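You operate a simulated robot arm through the tools that you are given. There is no shell and no other tool. Be economical: measure what you need, move in short steps, check, and stop when the job is done.

Carry out the task below with a simulated robot arm. There is one attempt and no reset: what you move stays moved.

Task
Reset both score dials and game cards to 0; serve lever to blue.

It is judged by the outcome, as a careful person would: the job done as asked, and still so three seconds after it is handed in. It fails if anything else is knocked over, pushed out of place, dropped, spilled or broken.

Robot
A 6-joint arm with a fingered hand, on a carriage that runs on a rail from [0, -1677] to [0, 463] (x, y) and turns from -1.972 to 3.822 rad about z. Base frame: it is fixed where the carriage stands at the start and does not move with it; the origin is on the floor, on the carriage's upright axis, x ahead of it, y to its left, z up. Lengths are in mm, angles in rad, forces in N, time in s.
Its first joint turns from -2.897 to 2.897 rad. Places, roughly: blue game card [800, 500, 900]; blue score dial [700, 500, 800]; serve lever [800, 400, 900]; white game card [800, 300, 900]; white score dial [700, 400, 800]. Payload 4 kg.
Tool frame: the origin (TCP) lies between the finger pads and is the grasp point; the fingertips stand 26 mm ahead of it; z points along the fingers, y is the line along which they close. Largest opening 132 mm; the body of the gripper starts 73 mm behind the TCP. The gripper is a hand of 4 fingers: y runs from the thumb to the fingers, the wrist lies at [0, 0, -239] in the tool frame, and closing takes about 1.5 s.
Orientation is told as [roll, pitch, yaw] about the base's x, y, z axes, in that order, counted from this pose: with the fingers straight down and closing along the base's y, the tool's x points along the base's -x, its y along +y and its z along -z.

Tools
- The arm moves only by the tool jog_arm. Its argument "increments" is a list that holds one entry, the list of rows, each a list of 7 numbers: the shift along the tool's x, y, z in mm, then the turn, a rotation vector about the tool's x, y, z in rad, then the opening in per cent of the stroke, from 0 (shut) to 100 (fully open). In form: [[[tx, ty, tz, ax, ay, az, gripper], ...]]. A call has 1 to 20 rows; each row is the pose to reach, as a shift and turn from the pose commanded when the call began, along the tool's axes at that moment. Rows are played at 5 a second. More than 50 mm and 0.15 rad between two rows, or a gripper value outside its range, and nothing of the call is played. A pose out of reach is approached as far as the arm can. The call stops where the force on the tool passes 40 N (or 10 N more than at its start, if that is more) or the arm is blocked; 0.2 s more then pass. The fingers move at their own pace (about 45 mm/s each) and stop on an object; they squeeze with about 29 N. The grip force told is the motor's: it shows also when the fingers shut on nothing. Time passes only in rows, and 0.2 s behind the last, so rows that repeat a pose let the fingers close. It gives the time, the measured TCP pose, the force on the tool (base axes), the opening and the grip force at its end, in the units of the frame above (readings bear some noise), with the torque about the TCP (base axes, N m) and any sound that the robot's microphone picked up, and new pictures: "views" is both (left out), scene, wrist or none.
- Cameras (640 x 400 px; columns grow to the right, rows downward): "scene" is now at [304.2, 200.6, 1443.5]; the picture's right is [0.10, -0.99, 0.00], its down [-0.06, -0.01, -1.00] and it looks along [0.99, 0.10, -0.06] (base axes); focal length 214 px, centre (320, 200). "wrist" rides on the gripper at [68, 2, -97] in the tool frame; the picture's right is [-0.03, 1.00, 0.00], its down [-0.82, -0.02, -0.58] and it looks along [-0.58, -0.02, 0.82] (tool axes); focal length 270 px, centre (320, 200). There is no depth. A picture from a camera that has moved, and an enlarged one, comes with that camera's place and axes in the base frame and with its lens.
- lift_body(by): slides the trunk up (or, below 0, down) by that many mm; the arm and the scene camera ride with it, the base frame stays. It gives what a move gives, with no picture.
- base_move(legs): drives the robot by 1 to 6 legs, each [ahead, left, turn to the left] in mm, mm and rad, along the robot's own axes; the way and the turn of a leg run together, so that a leg with both is an arc; at most 1500 mm and 3.142 rad a leg. The arm and the cameras ride along, it lands a little off, and it stops where it bumps. It keeps to its track: a leg is cut to what the track allows. It gives what a move gives, and a new picture of the scene camera.
- set_grasp(shape): the hand has 4 fingers and takes this shape, open, in about a second: jaw (thumb against the fingers, like two jaws); tri (thumb and two fingers); tip (a fingertip pinch); poke (one finger out to press); point (the index stretched); flat (the hand flat); cup (the hand cupped); fist (a fist). The gripper value then closes the fingers along that shape, each until it touches; the sizes above hold for jaw. It gives what a move gives, with no picture.
- turn_head(pan, tilt): turns the head with the scene camera to pan (to the left, within 2.496 rad either way) and tilt (down, from -0.506 to 1.204), counted from straight ahead of the robot. It gives what a move gives, and a new picture of the scene camera.
- zoom(camera, box): a new picture of the part [left, top, right, bottom] of that camera's present view, enlarged. No time passes.
- finish_job(): hands the job in; it is judged then, once.

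Work in short steps. Places have to be worked out from the pictures, the camera data and where the tool is seen: move nearer, look again, correct. Check each grasp and each placing, and mend what went wrong. You have 120 turns and 260 pictures in all, those below and enlarged ones among them. Open the gripper and draw the arm clear of the work before you hand the job in, unless the task says otherwise; then end with one line.

The tools are called after "Emit:" by a JSON object that holds its "method" and its "body". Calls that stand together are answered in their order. jog_arm: Moves the arm, as the interface text tells. Its arguments: {"type":"object","properties":{"increments":{"type":"array","items":{"type":"array","items":{"type":"array","items":{"type":"number"}}}},"views":{"type":"string","enum":["both","scene","wrist","none"]}},"required":["increments"]} The other tools are called the same way: lift_body (by) slides the trunk up or down; set_grasp (shape) gives the hand a shape; base_move (legs) drives the base; turn_head (pan, tilt) turns the head that bears the scene camera; zoom (camera, box) takes an enlarged picture of a part of a camera's view; finish_job () hands the job in.

At the start:

```text
time_s: 0.0
eef_pos: [488.1, 574.4, 1156.1]
orientation: [-0.016, 0.004, -0.018]
force: [0.1, -0.3, 0.2]
moment: [0.0, 0.02, 0.02]
gripper_width: 131.8
grip_force: 0.0
shape: jaw
trunk travel left (down, up): [-400.0, 228.0]
robot x, y, heading: [-1.8, 0.7, -0.0]
head pan, tilt: [2.431, 1.201]
```

scene: 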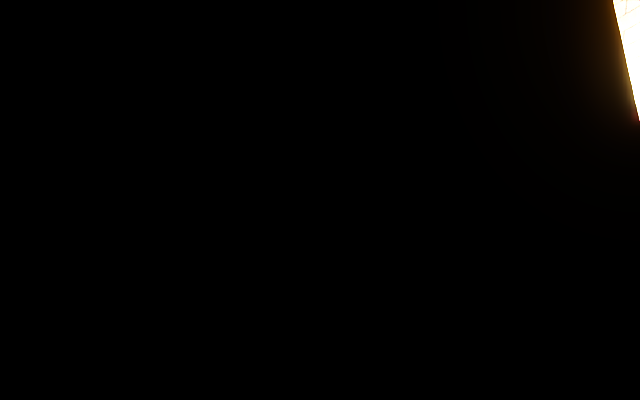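
wrist: 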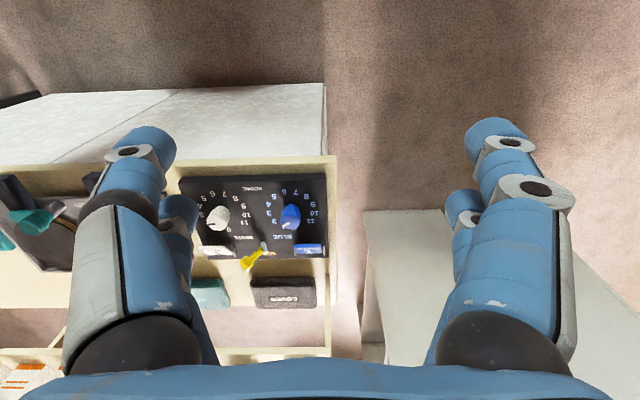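

The scene camera looks away; the wrist view shows the panel (dials, cards, yellow lever) upside down. I turn the head to the panel.

Emit:
{"method": "turn_head", "body": {"pan": 0.5, "tilt": 0.8}}

Emit:
{"method": "zoom", "body": {"camera": "wrist", "box": [160, 150, 360, 350]}}

```text
time_s: 1.9
eef_pos: [492.7, 573.8, 1148.5]
orientation: [-0.03, 0.01, -0.024]
force: [0.0, -0.8, 0.2]
moment: [0.01, 0.02, -0.03]
gripper_width: 132.0
grip_force: 0.1
shape: jaw
trunk travel left (down, up): [-400.0, 228.0]
robot x, y, heading: [0.7, 2.1, -0.001]
head pan, tilt: [0.499, 0.799]
camera scene: at [303.4, 211.9, 1437.2], right [0.22, -0.97, 0.0], down [-0.13, -0.03, -0.99], along [0.97, 0.22, -0.13], focal length 214 px, centre (320, 200)
```

scene: 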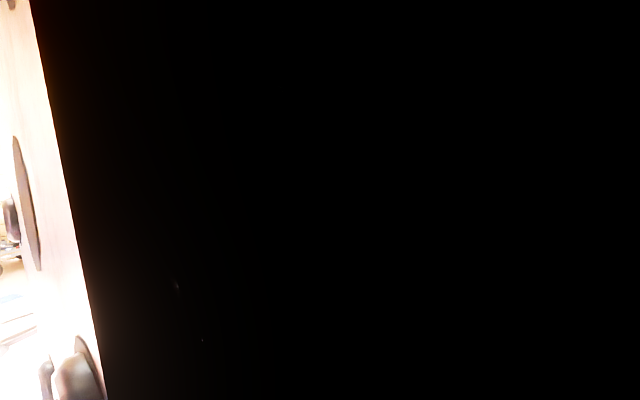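

```text
2.00 times, centred on (260, 250) of wrist
camera zoom: at [423.9, 579.9, 1245.8], right [0.05, 1.0, -0.03], down [0.82, -0.02, 0.57], along [0.57, -0.05, -0.82], focal length 541 px, centre (440, 100)
```

zoom: 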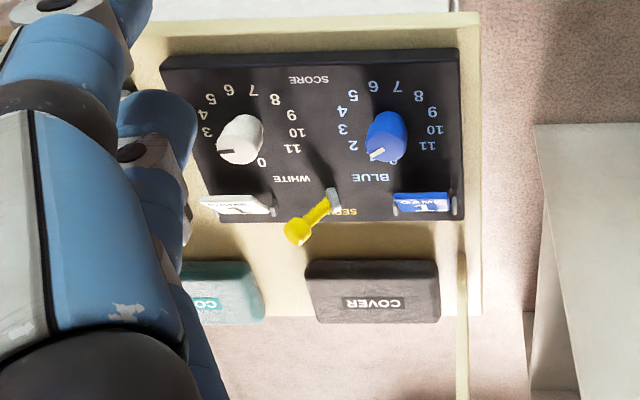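

The scene camera seems occluded by something dark close by. I try another pan.

Emit:
{"method": "turn_head", "body": {"pan": 1.2, "tilt": 0.9}}

```text
time_s: 3.0
eef_pos: [492.1, 573.3, 1148.3]
orientation: [-0.03, 0.01, -0.025]
force: [-0.4, 0.0, 0.8]
moment: [-0.03, 0.01, 0.02]
gripper_width: 131.8
grip_force: 0.1
shape: jaw
trunk travel left (down, up): [-400.0, 228.0]
robot x, y, heading: [-0.0, 2.1, -0.0]
head pan, tilt: [1.201, 0.901]
camera scene: at [303.3, 212.6, 1437.1], right [0.23, -0.97, 0.0], down [-0.13, -0.03, -0.99], along [0.96, 0.23, -0.13], focal length 214 px, centre (320, 200)
```

scene: 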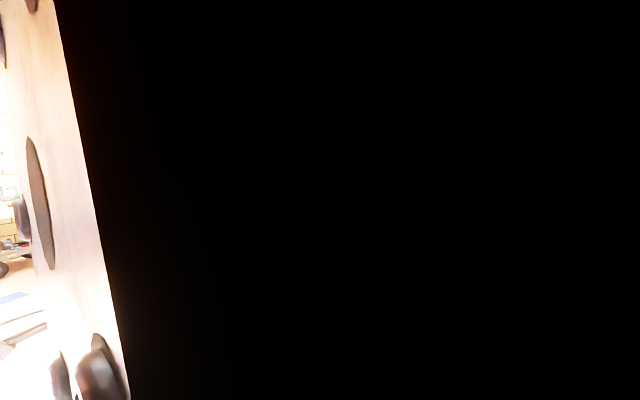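

The head camera stays blocked, so I use the wrist camera. The panel is around x 760, y 450; I move nearer and centre the panel between the fingers.

Emit:
{"method": "jog_arm", "body": {"increments": [[[-26, -26, 10, 0, 0, 0, 100], [-52, -52, 20, 0, 0, 0, 100], [-78, -78, 40, 0, 0, 0, 100], [-104, -104, 60, 0, 0, 0, 100], [-110, -130, 80, 0, 0, 0, 100], [-110, -130, 80, 0, 0, 0, 100]]], "views": "both"}}

Emit:
{"method": "zoom", "body": {"camera": "wrist", "box": [200, 100, 440, 340]}}

```text
time_s: 4.4
eef_pos: [595.1, 441.4, 1079.1]
orientation: [-0.015, 0.007, -0.016]
force: [0.4, -0.5, 0.3]
moment: [-0.01, 0.02, 0.03]
gripper_width: 132.0
grip_force: 0.1
shape: jaw
trunk travel left (down, up): [-400.0, 228.0]
robot x, y, heading: [-1.3, 0.4, 0.005]
head pan, tilt: [1.201, 0.901]
camera scene: at [240.6, 261.5, 1369.0], right [0.93, -0.36, 0.0], down [-0.28, -0.73, -0.62], along [0.22, 0.58, -0.78], focal length 214 px, centre (320, 200)
camera wrist: at [525.9, 445.3, 1175.3], right [0.04, 1.0, -0.02], down [0.82, -0.02, 0.57], along [0.57, -0.04, -0.82], focal length 270 px, centre (320, 200)
```

scene: 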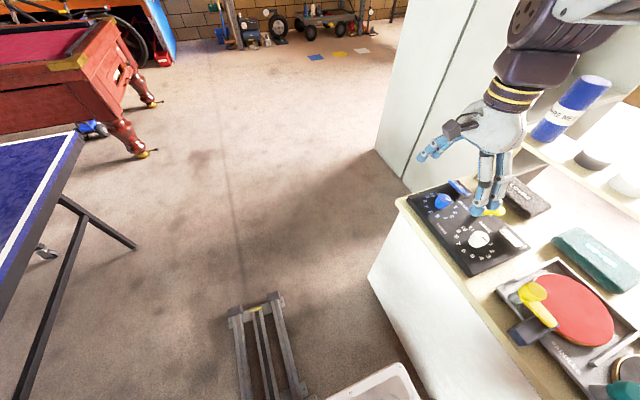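
wrist: 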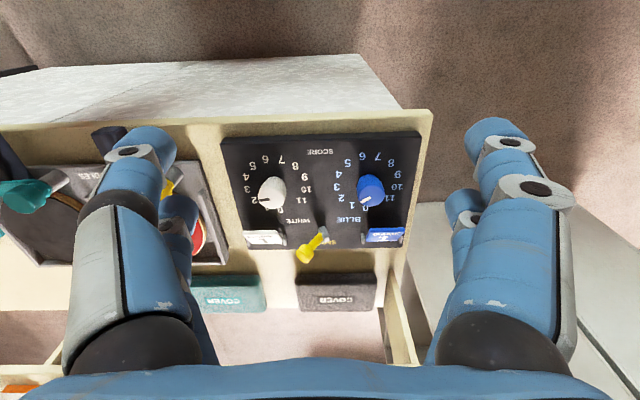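

```text
1.67 times, centred on (320, 220) of wrist
camera zoom: at [525.9, 445.3, 1175.3], right [0.04, 1.0, -0.02], down [0.82, -0.02, 0.57], along [0.57, -0.04, -0.82], focal length 450 px, centre (320, 167)
```

zoom: 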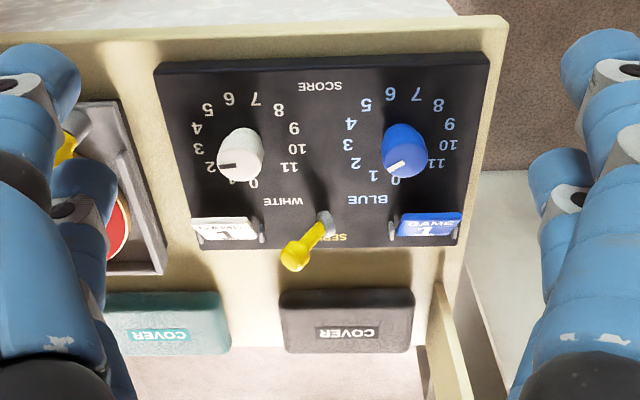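

The scene camera now shows the panel. I turn the head to centre it and zoom on the cards.

Emit:
{"method": "turn_head", "body": {"pan": 0.6, "tilt": 0.85}}

Emit:
{"method": "zoom", "body": {"camera": "scene", "box": [260, 140, 420, 240]}}

Emit:
{"method": "zoom", "body": {"camera": "wrist", "box": [230, 200, 420, 270]}}

```text
time_s: 5.4
eef_pos: [595.3, 441.5, 1079.1]
orientation: [-0.016, 0.004, -0.016]
force: [0.7, -0.4, 0.1]
moment: [0.0, -0.01, 0.03]
gripper_width: 131.8
grip_force: 0.0
shape: jaw
trunk travel left (down, up): [-400.0, 228.0]
robot x, y, heading: [-3.5, 3.1, 0.0]
head pan, tilt: [0.6, 0.85]
camera scene: at [277.8, 235.3, 1372.8], right [0.57, -0.82, 0.0], down [-0.62, -0.42, -0.66], along [0.54, 0.37, -0.75], focal length 214 px, centre (320, 200)
```

scene: 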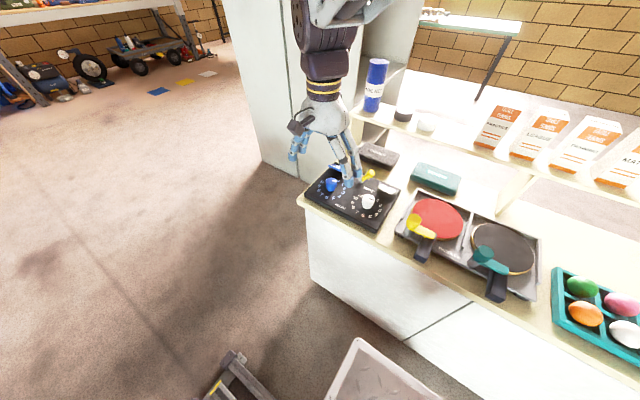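

```text
4.00 times, centred on (340, 190) of scene
camera zoom: at [277.8, 235.3, 1372.8], right [0.57, -0.82, 0.0], down [-0.62, -0.42, -0.66], along [0.54, 0.37, -0.75], focal length 858 px, centre (240, 240)
```

zoom: 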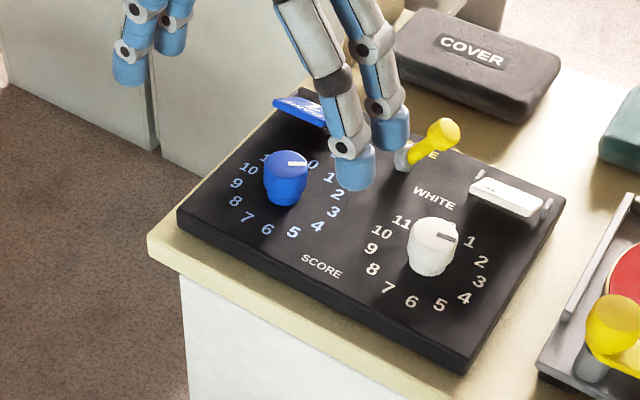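

```text
3.37 times, centred on (325, 235) of wrist
camera zoom: at [526.1, 445.5, 1175.2], right [0.04, 1.0, -0.02], down [0.82, -0.03, 0.57], along [0.57, -0.04, -0.82], focal length 910 px, centre (303, 82)
```

zoom: 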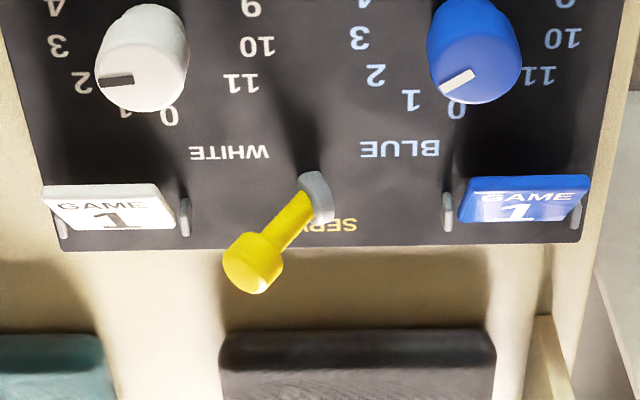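

Panel estimated: top z≈832, dials at (738,366) and (738,503), lever base (831,432), cards about (822,334) and (822,530). The robot stands too far to the right, so I draw the hand back to the right and shift the base left.

Emit:
{"method": "jog_arm", "body": {"increments": [[[0, -50, -10, 0, 0, 0, 100], [0, -100, -10, 0, 0, 0, 100], [0, -150, -10, 0, 0, 0, 100], [0, -200, -10, 0, 0, 0, 100]]], "views": "none"}}

Emit:
{"method": "base_move", "body": {"legs": [[0, 220, 0]]}}

```text
refused: row 1 steps farther than a row can; nothing moved
```

```text
time_s: 7.0
eef_pos: [594.6, 657.7, 1077.3]
orientation: [-0.017, 0.005, -0.017]
force: [0.4, -0.1, -0.3]
moment: [0.02, 0.02, 0.0]
gripper_width: 132.1
grip_force: 0.1
shape: jaw
trunk travel left (down, up): [-400.0, 228.0]
robot x, y, heading: [-0.1, 219.2, -0.0]
head pan, tilt: [0.6, 0.85]
camera scene: at [278.1, 452.8, 1372.8], right [0.56, -0.83, 0.0], down [-0.62, -0.42, -0.66], along [0.55, 0.37, -0.75], focal length 214 px, centre (320, 200)
```

scene: 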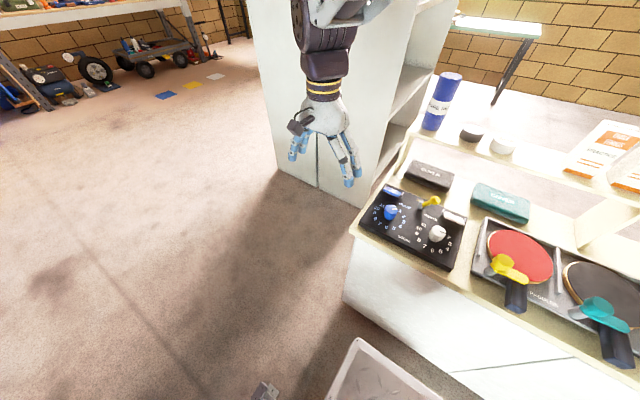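

Base shifted with no bump and the scene camera now sees the panel clear. I zoom in on it.

Emit:
{"method": "zoom", "body": {"camera": "scene", "box": [350, 175, 478, 275]}}

Emit:
{"method": "turn_head", "body": {"pan": 0.1, "tilt": 0.85}}

```text
4.00 times, centred on (414, 225) of scene
camera zoom: at [278.1, 452.8, 1372.8], right [0.56, -0.83, 0.0], down [-0.62, -0.42, -0.66], along [0.55, 0.37, -0.75], focal length 858 px, centre (-56, 100)
```

zoom: 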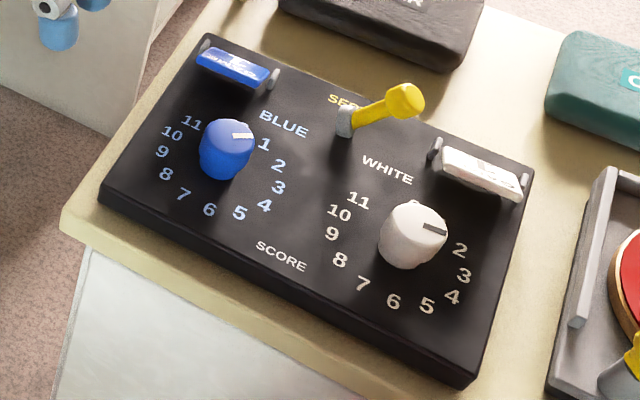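

```text
time_s: 8.0
eef_pos: [595.1, 659.1, 1078.9]
orientation: [-0.016, 0.004, -0.018]
force: [0.5, -0.2, 0.2]
moment: [-0.01, -0.02, 0.0]
gripper_width: 132.0
grip_force: 0.1
shape: jaw
trunk travel left (down, up): [-400.0, 228.0]
robot x, y, heading: [0.7, 217.8, -0.004]
head pan, tilt: [0.099, 0.85]
camera scene: at [291.3, 416.5, 1372.8], right [0.1, -1.0, 0.0], down [-0.75, -0.07, -0.66], along [0.66, 0.07, -0.75], focal length 214 px, centre (320, 200)
```

scene: 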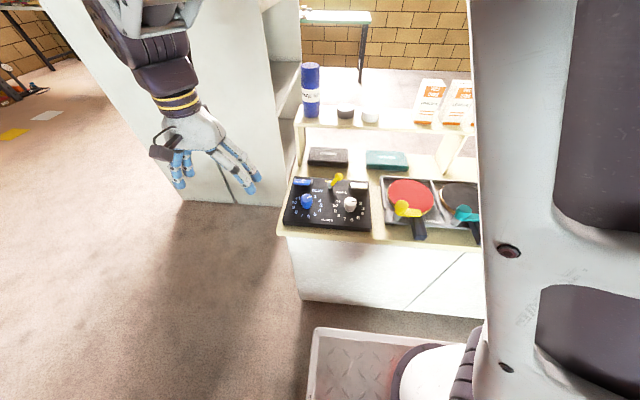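

A frontal view of the panel now; I zoom on it.

Emit:
{"method": "zoom", "body": {"camera": "scene", "box": [278, 170, 378, 235]}}

Emit:
{"method": "zoom", "body": {"camera": "scene", "box": [290, 172, 375, 195]}}

```text
6.15 times, centred on (328, 202) of scene
camera zoom: at [291.3, 416.5, 1372.8], right [0.1, -1.0, 0.0], down [-0.75, -0.07, -0.66], along [0.66, 0.07, -0.75], focal length 1320 px, centre (271, 185)
```

zoom: 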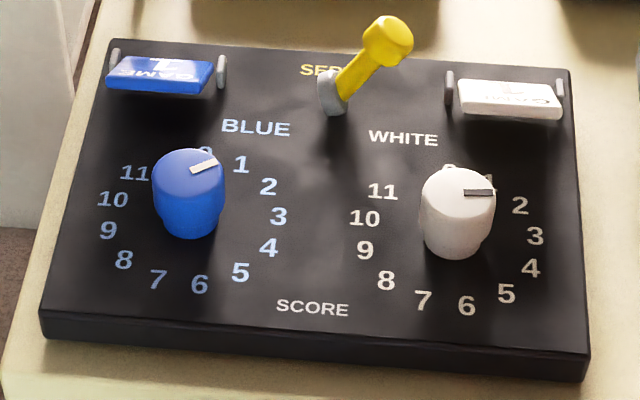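

```text
7.53 times, centred on (332, 184) of scene
camera zoom: at [291.3, 416.5, 1372.8], right [0.1, -1.0, 0.0], down [-0.75, -0.07, -0.66], along [0.66, 0.07, -0.75], focal length 1615 px, centre (226, 324)
```

zoom: 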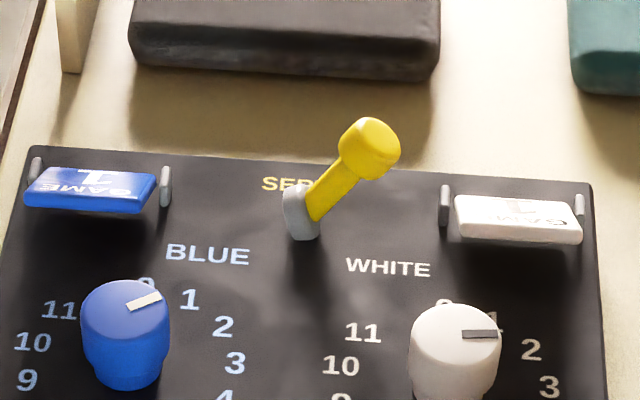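

The cards appear to be hinged flaps showing "GAME 1", lying toward the robot. I bring the wrist camera close to the white card to see the hinge.

Emit:
{"method": "jog_arm", "body": {"increments": [[[-22, -40, 0, 0, 0, 0, 100], [-45, -81, 0, 0, 0, 0, 100], [-67, -122, 0, 0, 0, 0, 100], [-90, -162, 0, 0, 0, 0, 100], [-112, -203, 0, 0, 0, 0, 100], [-135, -244, 0, 0, 0, 0, 100], [-157, -284, 0, 0, 0, 0, 100], [-181, -325, 0, 0, 0, 0, 100], [-181, -325, 40, 0, 0, 0, 100], [-181, -325, 80, 0, 0, 0, 100], [-181, -325, 115, 0, 0, 0, 100], [-181, -325, 145, 0, 0, 0, 100]]], "views": "both"}}

Emit:
{"method": "zoom", "body": {"camera": "wrist", "box": [220, 100, 460, 250]}}

```text
time_s: 10.6
eef_pos: [768.2, 327.6, 937.1]
orientation: [-0.016, 0.003, -0.018]
force: [-0.1, 0.7, 0.7]
moment: [0.0, -0.02, 0.0]
gripper_width: 131.8
grip_force: 0.1
shape: jaw
trunk travel left (down, up): [-400.0, 228.0]
robot x, y, heading: [0.1, 216.8, -0.005]
head pan, tilt: [0.099, 0.85]
camera scene: at [291.0, 416.4, 1372.9], right [0.1, -1.0, 0.0], down [-0.75, -0.07, -0.66], along [0.66, 0.06, -0.75], focal length 214 px, centre (320, 200)
camera wrist: at [699.9, 331.8, 1033.6], right [0.04, 1.0, -0.02], down [0.82, -0.03, 0.57], along [0.57, -0.04, -0.82], focal length 270 px, centre (320, 200)
```

scene: 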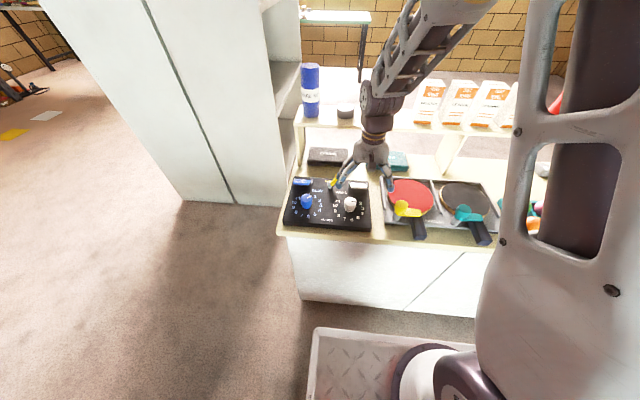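
wrist: 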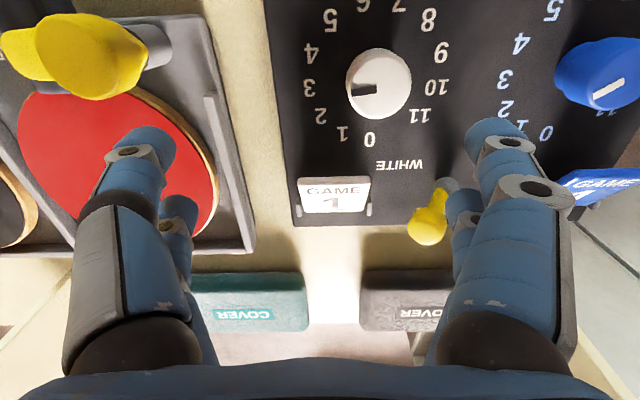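

```text
2.67 times, centred on (340, 175) of wrist
camera zoom: at [699.9, 331.8, 1033.6], right [0.04, 1.0, -0.02], down [0.82, -0.03, 0.57], along [0.57, -0.04, -0.82], focal length 721 px, centre (267, 267)
```

zoom: 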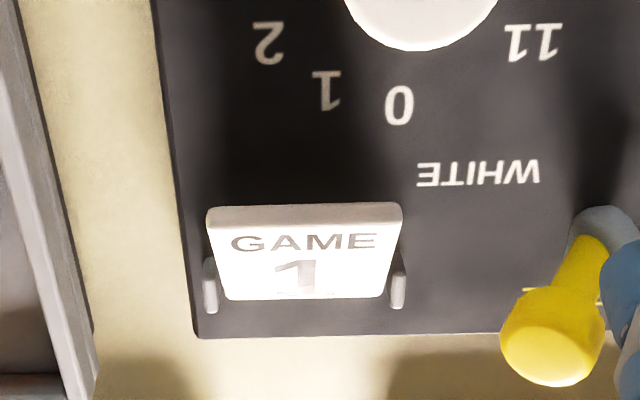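

The card is hinged at its far edge (x≈837, z≈855) and its free edge faces the robot (x≈805). Dials first: I zoom on them to measure the pointer angles.

Emit:
{"method": "zoom", "body": {"camera": "wrist", "box": [280, 0, 480, 160]}}

```text
2.50 times, centred on (380, 80) of wrist
camera zoom: at [699.9, 331.8, 1033.6], right [0.04, 1.0, -0.02], down [0.82, -0.03, 0.57], along [0.57, -0.04, -0.82], focal length 676 px, centre (170, 500)
```

zoom: 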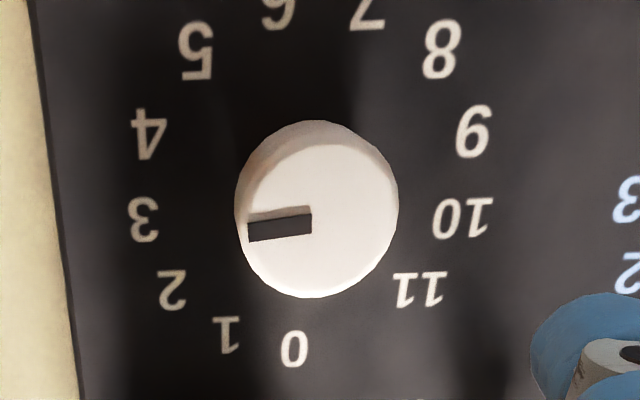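

White dial: centre ≈(737,364), pointer at ~83° = "3", 0 points along +x (spacing ~27.7°, gap between 11 and 0). I move over the white knob and narrow the opening to check centring.

Emit:
{"method": "jog_arm", "body": {"increments": [[[16, 18, 0, 0, 0, 0, 70], [31, 36, 0, 0, 0, 0, 60], [31, 36, 20, 0, 0, 0, 60], [31, 36, 35, 0, 0, 0, 60], [31, 36, 35, 0, 0, 0, 60], [31, 36, 35, 0, 0, 0, 60]]]}}

Emit:
{"method": "zoom", "body": {"camera": "scene", "box": [278, 150, 398, 235]}}

```text
time_s: 12.0
eef_pos: [739.5, 364.1, 901.9]
orientation: [-0.016, 0.005, -0.017]
force: [0.1, 0.3, -0.6]
moment: [0.02, 0.03, 0.04]
gripper_width: 79.9
grip_force: 0.0
shape: jaw
trunk travel left (down, up): [-400.0, 228.0]
robot x, y, heading: [1.2, 219.2, -0.003]
head pan, tilt: [0.099, 0.85]
camera scene: at [291.3, 416.4, 1372.8], right [0.1, -1.0, 0.0], down [-0.75, -0.07, -0.66], along [0.66, 0.06, -0.75], focal length 214 px, centre (320, 200)
camera wrist: at [670.5, 368.2, 998.8], right [0.04, 1.0, -0.02], down [0.82, -0.03, 0.57], along [0.57, -0.04, -0.82], focal length 270 px, centre (320, 200)
```

scene: 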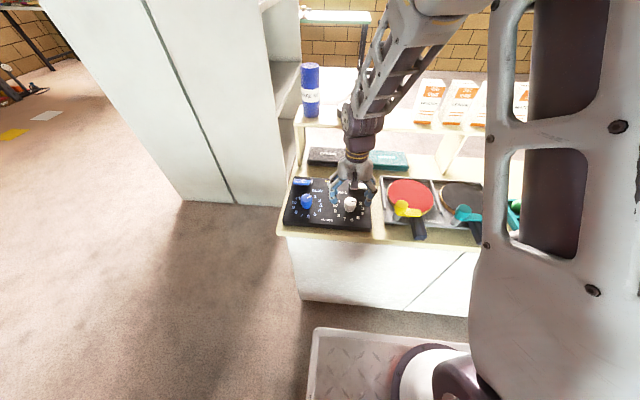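
wrist: 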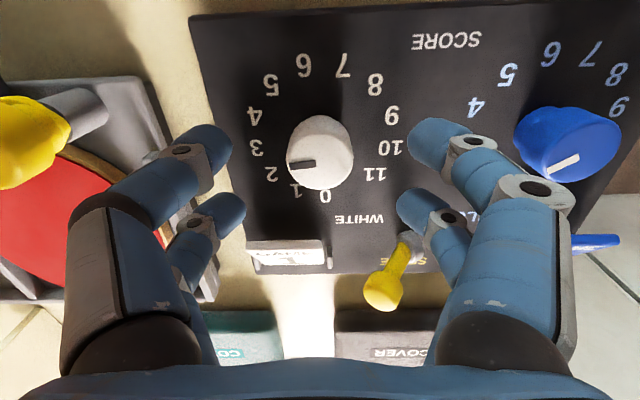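

```text
4.71 times, centred on (338, 192) of scene
camera zoom: at [291.3, 416.4, 1372.8], right [0.1, -1.0, 0.0], down [-0.75, -0.07, -0.66], along [0.66, 0.06, -0.75], focal length 1009 px, centre (235, 235)
```

zoom: 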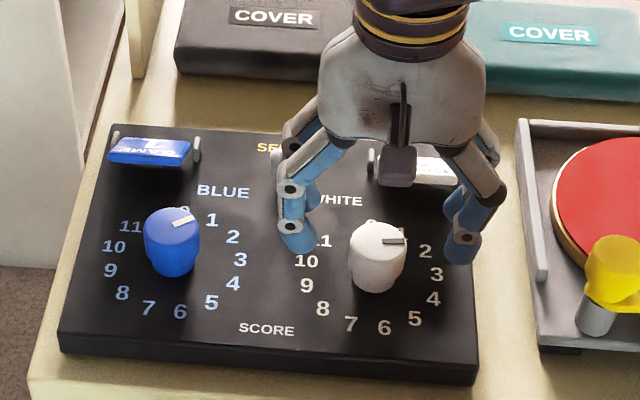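

The hand has two fingers on each side straddling the knob, well centred. I descend to the knob and close on it.

Emit:
{"method": "jog_arm", "body": {"increments": [[[2, 0, 12, 0, 0, 0, 60], [4, 0, 24, 0, 0, 0, 60], [4, 0, 35, 0, 0, 0, 60], [4, 0, 35, 0, 0, 0, 20], [4, 0, 35, 0, 0, 0, 0], [4, 0, 35, 0, 0, 0, 0], [4, 0, 35, 0, 0, 0, 0], [4, 0, 35, 0, 0, 0, 0], [4, 0, 35, 0, 0, 0, 0]]]}}

Emit:
{"method": "zoom", "body": {"camera": "scene", "box": [278, 150, 398, 235]}}

```text
time_s: 14.0
eef_pos: [736.4, 364.0, 867.2]
orientation: [-0.016, 0.006, -0.019]
force: [2.2, 0.3, 0.2]
moment: [0.01, -0.06, 0.03]
gripper_width: 5.5
grip_force: 29.2
shape: jaw
trunk travel left (down, up): [-400.0, 228.0]
robot x, y, heading: [3.5, 220.2, 0.001]
head pan, tilt: [0.099, 0.85]
camera scene: at [291.6, 416.5, 1372.7], right [0.1, -1.0, 0.0], down [-0.75, -0.07, -0.66], along [0.66, 0.06, -0.75], focal length 214 px, centre (320, 200)
camera wrist: at [666.2, 367.7, 964.1], right [0.04, 1.0, -0.02], down [0.82, -0.03, 0.57], along [0.57, -0.04, -0.82], focal length 270 px, centre (320, 200)
```

scene: 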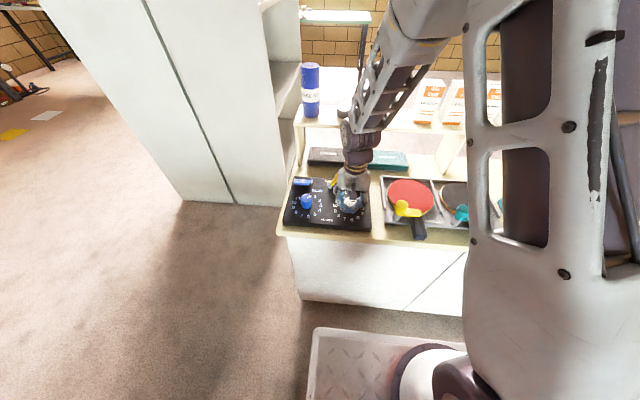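
wrist: 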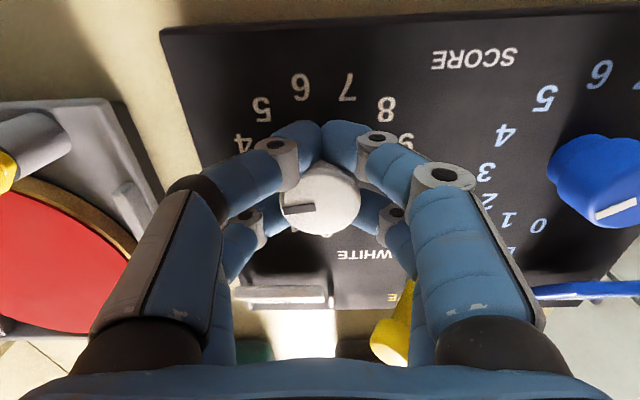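

```text
4.71 times, centred on (338, 192) of scene
camera zoom: at [291.6, 416.5, 1372.7], right [0.1, -1.0, 0.0], down [-0.75, -0.07, -0.66], along [0.66, 0.06, -0.75], focal length 1009 px, centre (235, 235)
```

zoom: 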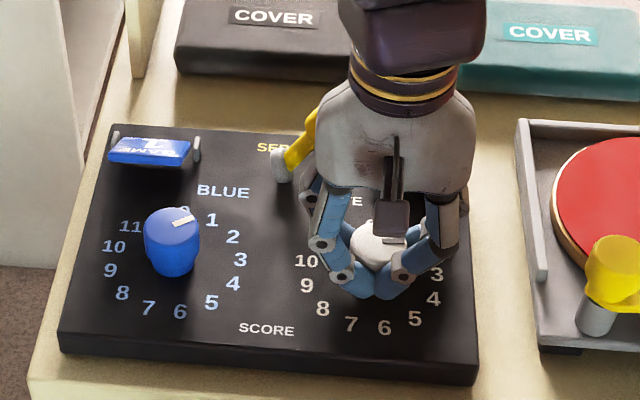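

The four fingers cage the knob. I turn counter-clockwise in part and check that the knob follows.

Emit:
{"method": "jog_arm", "body": {"increments": [[[0, 0, 0, 0, 0, -0.12, 0], [0, 0, 0, 0, 0, -0.24, 0], [0, 0, 0, 0, 0, -0.36, 0], [0, 0, 0, 0, 0, -0.48, 0], [0, 0, 0, 0, 0, -0.6, 0], [0, 0, 0, 0, 0, -0.6, 0]]], "views": "wrist"}}

Emit:
{"method": "zoom", "body": {"camera": "scene", "box": [278, 150, 398, 235]}}

```text
time_s: 15.4
eef_pos: [734.8, 363.7, 866.9]
orientation: [-0.01, 0.014, 0.583]
force: [4.9, -11.9, -0.3]
moment: [-0.33, -0.17, -0.05]
gripper_width: 5.4
grip_force: 28.4
shape: jaw
trunk travel left (down, up): [-400.0, 228.0]
robot x, y, heading: [1.3, 220.5, -0.002]
head pan, tilt: [0.099, 0.85]
camera wrist: at [676.5, 328.0, 964.7], right [-0.53, 0.85, -0.01], down [0.7, 0.44, 0.57], along [0.48, 0.29, -0.82], focal length 270 px, centre (320, 200)
```

wrist: 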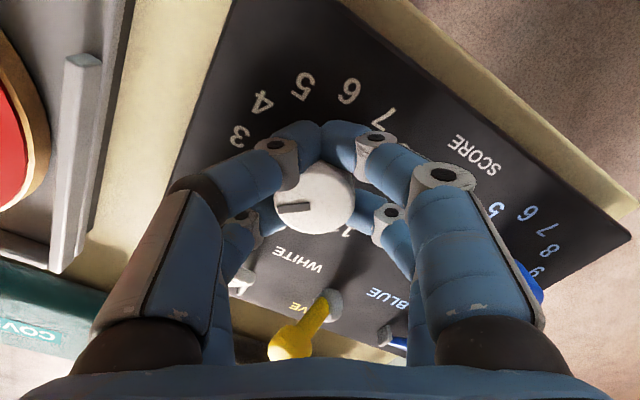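

```text
4.71 times, centred on (338, 192) of scene
camera zoom: at [291.6, 415.9, 1372.8], right [0.1, -1.0, 0.0], down [-0.75, -0.07, -0.66], along [0.66, 0.06, -0.75], focal length 1009 px, centre (235, 235)
```

zoom: 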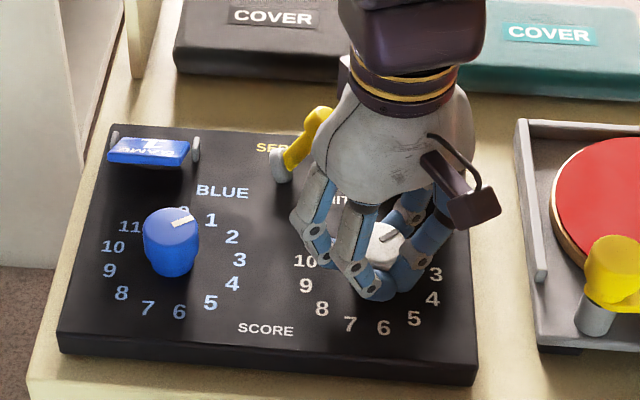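

The knob follows. I continue the remaining turn.

Emit:
{"method": "jog_arm", "body": {"increments": [[[0, 0, 0, 0, 0, -0.12, 0], [0, 0, 0, 0, 0, -0.24, 0], [0, 0, 0, 0, 0, -0.36, 0], [0, 0, 0, 0, 0, -0.48, 0], [0, 0, 0, 0, 0, -0.6, 0], [0, 0, 0, 0, 0, -0.72, 0], [0, 0, 0, 0, 0, -0.84, 0], [0, 0, 0, 0, 0, -0.84, 0]]], "views": "wrist"}}

Emit:
{"method": "zoom", "body": {"camera": "scene", "box": [278, 150, 398, 235]}}

```text
time_s: 17.2
eef_pos: [733.4, 364.4, 868.0]
orientation: [0.003, 0.018, 1.425]
force: [1.5, -12.1, 0.2]
moment: [-0.22, -0.12, -0.12]
gripper_width: 5.3
grip_force: 28.8
shape: jaw
trunk travel left (down, up): [-400.0, 228.0]
robot x, y, heading: [-0.4, 218.2, -0.008]
head pan, tilt: [0.099, 0.85]
camera wrist: at [722.7, 297.7, 965.2], right [-0.99, 0.17, 0.0], down [0.14, 0.81, 0.56], along [0.09, 0.56, -0.83], focal length 270 px, centre (320, 200)
```

wrist: 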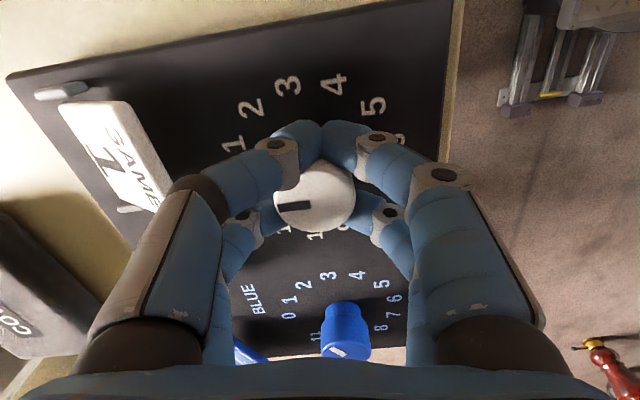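

```text
4.71 times, centred on (338, 192) of scene
camera zoom: at [291.5, 416.1, 1372.8], right [0.1, -1.0, 0.0], down [-0.75, -0.07, -0.66], along [0.66, 0.07, -0.75], focal length 1009 px, centre (235, 235)
```

zoom: 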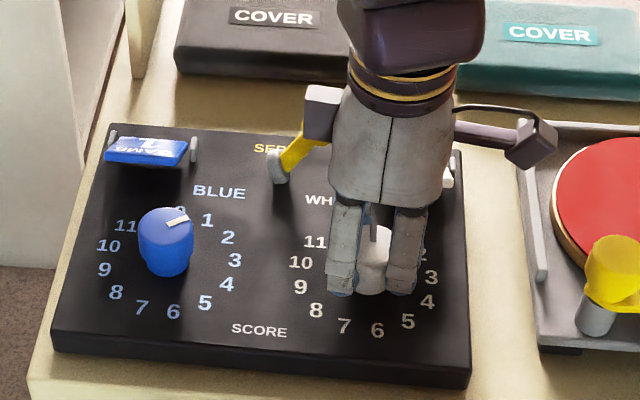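

The dial turned, but the panel is loose and slid about 5 mm to the left (+y). While still holding the knob, I nudge it back to the right.

Emit:
{"method": "jog_arm", "body": {"increments": [[[2, 0, 0, 0, 0, 0, 0], [4, 0, 0, 0, 0, 0, 0], [6, 0, 0, 0, 0, 0, 0], [7, 0, 0, 0, 0, 0, 0], [7, 0, 0, 0, 0, 0, 0]]], "views": "none"}}

Emit:
{"method": "zoom", "body": {"camera": "scene", "box": [278, 150, 398, 235]}}

```text
time_s: 18.4
eef_pos: [733.5, 357.8, 867.0]
orientation: [0.003, 0.018, 1.421]
force: [4.5, 16.2, -0.2]
moment: [0.25, -0.16, 0.03]
gripper_width: 5.0
grip_force: 29.3
shape: jaw
trunk travel left (down, up): [-400.0, 228.0]
robot x, y, heading: [-2.2, 219.6, 0.002]
head pan, tilt: [0.099, 0.85]
```

```text
4.71 times, centred on (338, 192) of scene
camera zoom: at [291.4, 417.1, 1372.7], right [0.1, -1.0, 0.0], down [-0.75, -0.07, -0.66], along [0.66, 0.06, -0.75], focal length 1009 px, centre (235, 235)
```

zoom: 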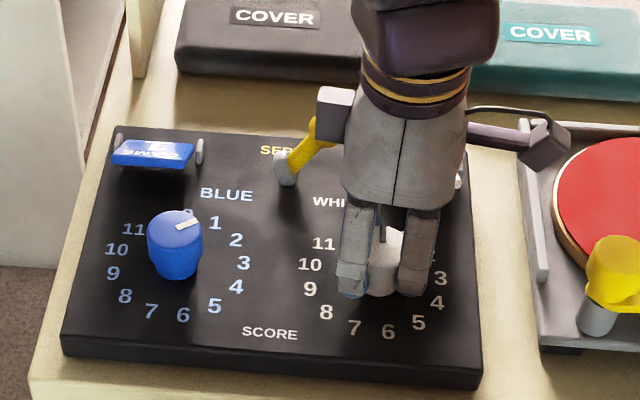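

The panel is now about 2 mm too far right and 4 mm toward me; I nudge it forward and slightly left.

Emit:
{"method": "jog_arm", "body": {"increments": [[[-1, -2, 0, 0, 0, 0, 0], [-2, -4, 0, 0, 0, 0, 0], [-3, -6, 0, 0, 0, 0, 0], [-3, -6, 0, 0, 0, 0, 0]]], "views": "none"}}

Emit:
{"method": "zoom", "body": {"camera": "scene", "box": [278, 150, 398, 235]}}

```text
time_s: 19.4
eef_pos: [739.2, 356.9, 866.9]
orientation: [0.005, 0.019, 1.42]
force: [-18.3, -2.0, 2.6]
moment: [-0.08, 0.37, 0.02]
gripper_width: 4.5
grip_force: 29.1
shape: jaw
trunk travel left (down, up): [-400.0, 228.0]
robot x, y, heading: [-0.4, 215.4, -0.0]
head pan, tilt: [0.099, 0.85]
```

```text
4.71 times, centred on (338, 192) of scene
camera zoom: at [290.8, 416.0, 1373.0], right [0.1, -1.0, 0.0], down [-0.75, -0.07, -0.66], along [0.66, 0.06, -0.75], focal length 1009 px, centre (235, 235)
```

zoom: 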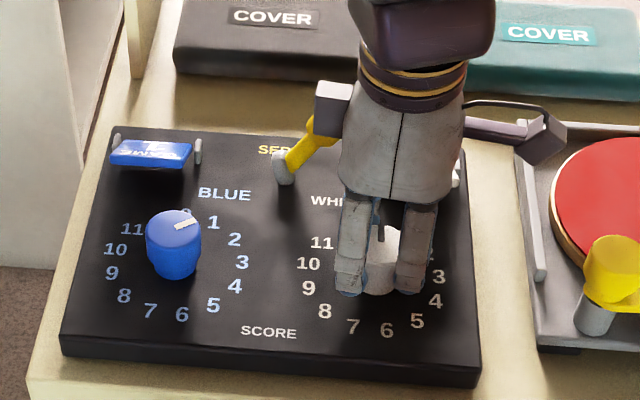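

Close; one more small nudge forward and left.

Emit:
{"method": "jog_arm", "body": {"increments": [[[-1.5, -1.5, 0, 0, 0, 0, 0], [-3, -3, 0, 0, 0, 0, 0], [-3, -3, 0, 0, 0, 0, 0]]], "views": "none"}}

Emit:
{"method": "zoom", "body": {"camera": "scene", "box": [278, 150, 398, 235]}}

```text
time_s: 20.2
eef_pos: [743.4, 360.7, 868.0]
orientation: [0.003, 0.017, 1.42]
force: [-6.3, -16.3, -0.1]
moment: [-0.24, 0.12, 0.03]
gripper_width: 4.6
grip_force: 29.3
shape: jaw
trunk travel left (down, up): [-400.0, 228.0]
robot x, y, heading: [0.8, 219.7, -0.006]
head pan, tilt: [0.099, 0.85]
```

```text
4.71 times, centred on (338, 192) of scene
camera zoom: at [291.3, 415.7, 1372.9], right [0.1, -1.0, 0.0], down [-0.75, -0.07, -0.66], along [0.66, 0.06, -0.75], focal length 1009 px, centre (235, 235)
```

zoom: 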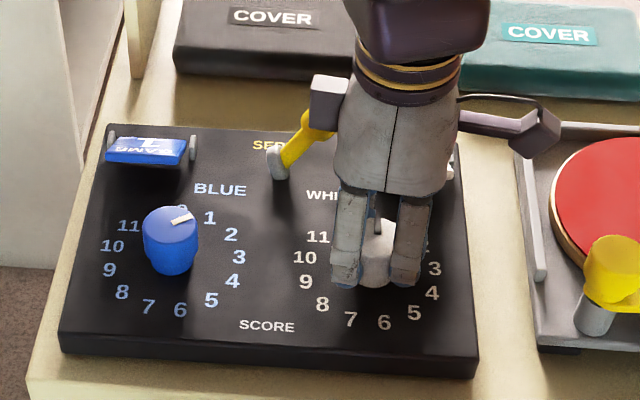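

The panel is back near its original place. I release (limited opening) and rise to check the dial.

Emit:
{"method": "jog_arm", "body": {"increments": [[[0, 0, 0, 0, 0, 0, 20], [0, 0, 0, 0, 0, 0, 50], [0, 0, 0, 0, 0, 0, 50], [0, 0, 0, 0, 0, 0, 50], [0, 0, -30, 0, 0, 0, 50], [0, 0, -70, 0, 0, 0, 50], [30, 0, -110, 0, 0, 0, 50], [70, 0, -140, 0, 0, 0, 50]]], "views": "wrist"}}

Emit:
{"method": "zoom", "body": {"camera": "scene", "box": [278, 150, 398, 235]}}

```text
time_s: 22.0
eef_pos: [733.8, 296.3, 1009.1]
orientation: [0.005, 0.016, 1.421]
force: [0.7, 0.1, 0.0]
moment: [-0.05, 0.04, -0.01]
gripper_width: 65.2
grip_force: 0.1
shape: jaw
trunk travel left (down, up): [-400.0, 228.0]
robot x, y, heading: [3.2, 219.0, 0.001]
head pan, tilt: [0.099, 0.85]
camera wrist: at [721.5, 228.8, 1107.2], right [-0.98, 0.17, 0.0], down [0.14, 0.81, 0.56], along [0.09, 0.56, -0.83], focal length 270 px, centre (320, 200)
```

wrist: 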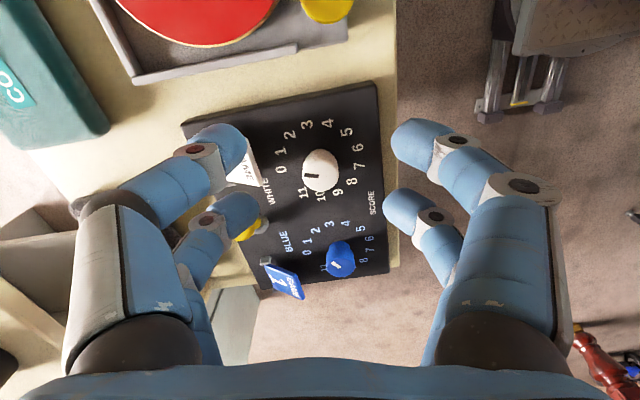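

```text
4.71 times, centred on (338, 192) of scene
camera zoom: at [291.7, 416.7, 1372.7], right [0.1, -1.0, 0.0], down [-0.75, -0.07, -0.66], along [0.66, 0.06, -0.75], focal length 1009 px, centre (235, 235)
```

zoom: 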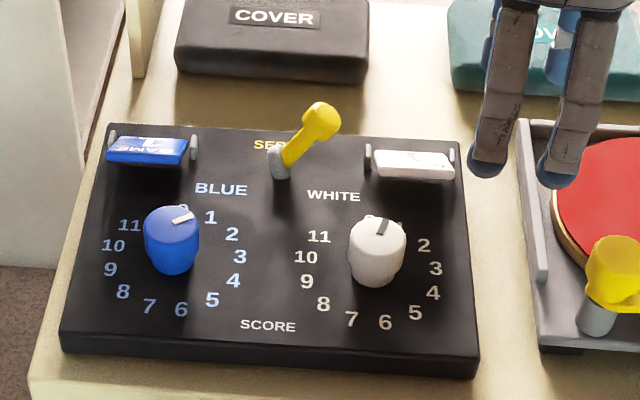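

The white pointer seems still a bit clockwise of 0. I zoom with the wrist camera.

Emit:
{"method": "zoom", "body": {"camera": "wrist", "box": [240, 100, 400, 200]}}

Emit:
{"method": "zoom", "body": {"camera": "wrist", "box": [240, 210, 400, 310]}}

```text
4.00 times, centred on (320, 150) of wrist
camera zoom: at [721.5, 228.8, 1107.2], right [-0.98, 0.17, 0.0], down [0.14, 0.81, 0.56], along [0.09, 0.56, -0.83], focal length 1081 px, centre (320, 400)
```

zoom: 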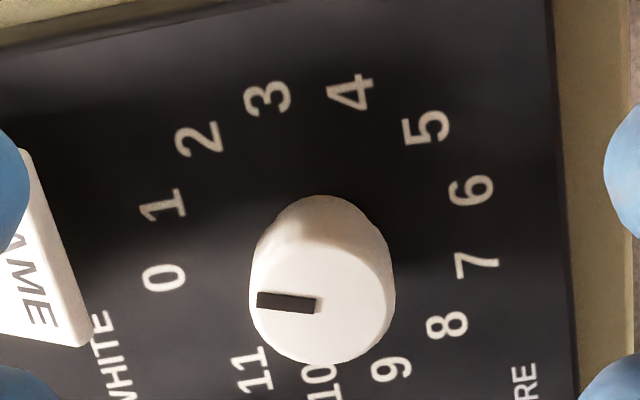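

```text
4.00 times, centred on (320, 260) of wrist
camera zoom: at [721.5, 228.8, 1107.2], right [-0.98, 0.17, 0.0], down [0.14, 0.81, 0.56], along [0.09, 0.56, -0.83], focal length 1081 px, centre (320, -40)
```

zoom: 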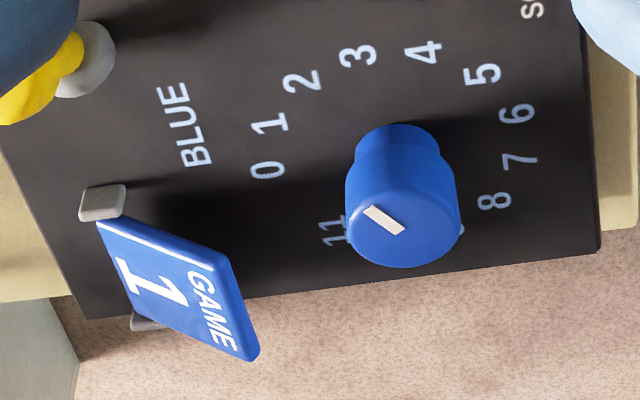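

White pointer is at ≈20° clockwise of 0 (it slipped back on release), and blue is at ≈55° = "2". I regrasp the white knob with the hand turned back a little.

Emit:
{"method": "jog_arm", "body": {"increments": [[[-33, 2, 0, 0, 0, 0.12, 50], [-66, 4, 0, 0, 0, 0.24, 50], [-66, 4, 40, 0, 0, 0.37, 50], [-66, 4, 80, 0, 0, 0.37, 50], [-66, 4, 115, 0, 0, 0.37, 50], [-66, 4, 141, 0, 0, 0.37, 50], [-66, 4, 141, 0, 0, 0.37, 20], [-66, 4, 141, 0, 0, 0.37, 0], [-66, 4, 141, 0, 0, 0.37, 0], [-66, 4, 141, 0, 0, 0.37, 0], [-66, 4, 141, 0, 0, 0.37, 0]]], "views": "wrist"}}

Emit:
{"method": "zoom", "body": {"camera": "scene", "box": [278, 150, 398, 235]}}

```text
time_s: 24.4
eef_pos: [739.4, 358.7, 865.7]
orientation: [-0.004, 0.015, 1.052]
force: [3.0, 5.3, -0.5]
moment: [0.02, 0.02, 0.0]
gripper_width: 0.0
grip_force: 27.4
shape: jaw
trunk travel left (down, up): [-400.0, 228.0]
robot x, y, heading: [-1.5, 217.9, -0.002]
head pan, tilt: [0.099, 0.85]
camera wrist: at [703.3, 301.3, 964.8], right [-0.86, 0.52, 0.0], down [0.43, 0.71, 0.56], along [0.29, 0.48, -0.83], focal length 270 px, centre (320, 200)
```

wrist: 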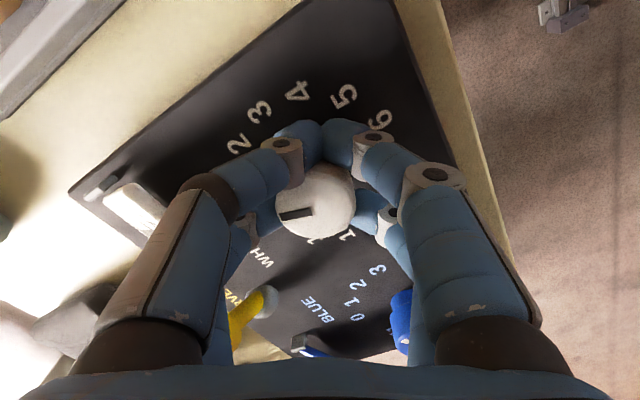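

```text
4.71 times, centred on (338, 192) of scene
camera zoom: at [291.5, 416.7, 1372.7], right [0.1, -1.0, 0.0], down [-0.75, -0.07, -0.66], along [0.66, 0.06, -0.75], focal length 1009 px, centre (235, 235)
```

zoom: 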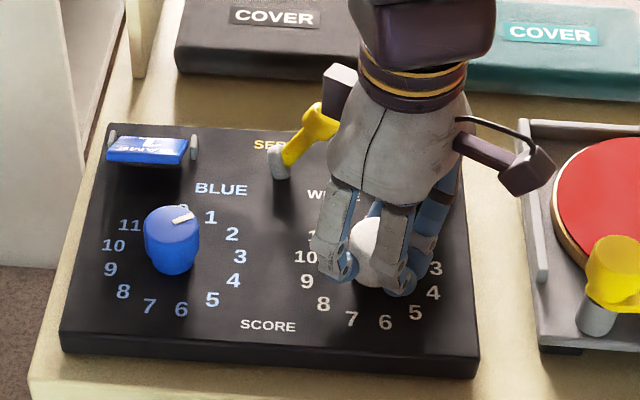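

Gripped; pointer about 25° clockwise of 0. I turn 0.45 rad counter-clockwise.

Emit:
{"method": "jog_arm", "body": {"increments": [[[0, 0, 0, 0, 0, -0.1, 0], [0, 0, 0, 0, 0, -0.2, 0], [0, 0, 0, 0, 0, -0.3, 0], [0, 0, 0, 0, 0, -0.4, 0], [0, 0, 0, 0, 0, -0.47, 0], [0, 0, 0, 0, 0, -0.47, 0]]], "views": "wrist"}}

Emit:
{"method": "zoom", "body": {"camera": "scene", "box": [278, 150, 398, 235]}}

```text
time_s: 25.8
eef_pos: [739.3, 358.7, 865.7]
orientation: [0.004, 0.014, 1.524]
force: [10.3, 7.7, -0.2]
moment: [0.13, -0.27, -0.4]
gripper_width: 0.1
grip_force: 28.9
shape: jaw
trunk travel left (down, up): [-400.0, 228.0]
robot x, y, heading: [2.9, 219.3, 0.002]
head pan, tilt: [0.099, 0.85]
camera wrist: at [734.1, 291.7, 964.1], right [-1.0, 0.07, 0.0], down [0.06, 0.82, 0.56], along [0.04, 0.56, -0.83], focal length 270 px, centre (320, 200)
```

wrist: 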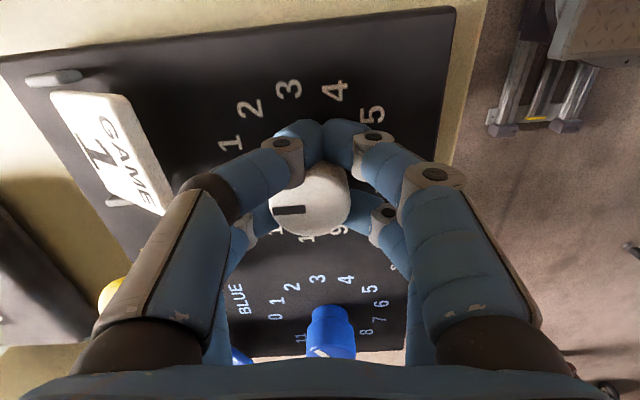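

```text
4.71 times, centred on (338, 192) of scene
camera zoom: at [291.6, 416.8, 1372.7], right [0.1, -1.0, 0.0], down [-0.75, -0.07, -0.66], along [0.66, 0.06, -0.75], focal length 1009 px, centre (235, 235)
```

zoom: 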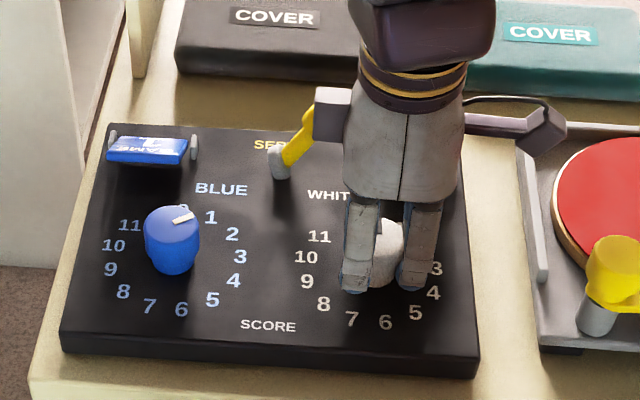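

Pointer is about 8° short of 0 and there is torque; I turn a bit further.

Emit:
{"method": "jog_arm", "body": {"increments": [[[0, 0, 0, 0, 0, -0.08, 0], [0, 0, 0, 0, 0, -0.16, 0], [0, 0, 0, 0, 0, -0.22, 0], [0, 0, 0, 0, 0, -0.22, 0]]], "views": "wrist"}}

Emit:
{"method": "zoom", "body": {"camera": "wrist", "box": [220, 130, 400, 250]}}

```text
time_s: 26.8
eef_pos: [738.8, 358.6, 865.6]
orientation: [0.01, 0.015, 1.743]
force: [2.8, 13.6, -0.1]
moment: [0.13, -0.14, -0.37]
gripper_width: 0.3
grip_force: 28.9
shape: jaw
trunk travel left (down, up): [-400.0, 228.0]
robot x, y, heading: [1.1, 220.2, -0.007]
head pan, tilt: [0.099, 0.85]
camera wrist: at [748.4, 292.1, 963.7], right [-0.99, -0.15, 0.01], down [-0.12, 0.82, 0.56], along [-0.09, 0.56, -0.83], focal length 270 px, centre (320, 200)
```

wrist: 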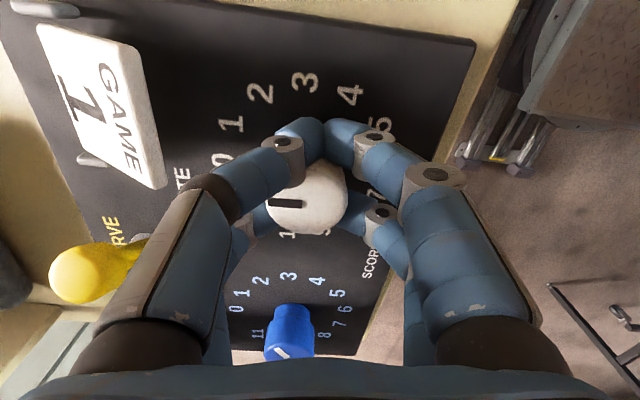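

```text
3.33 times, centred on (310, 190) of wrist
camera zoom: at [748.4, 292.1, 963.7], right [-0.99, -0.15, 0.01], down [-0.12, 0.82, 0.56], along [-0.09, 0.56, -0.83], focal length 901 px, centre (353, 233)
```

zoom: 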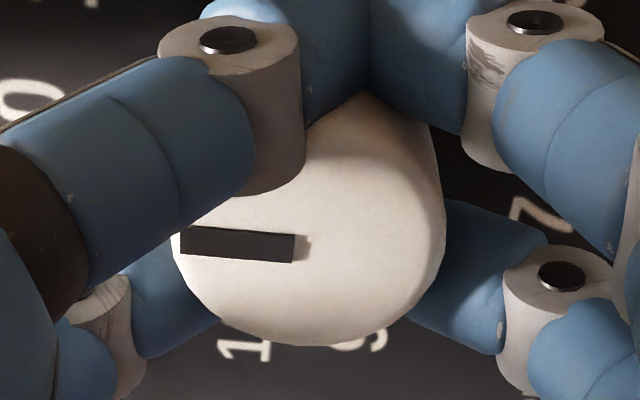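

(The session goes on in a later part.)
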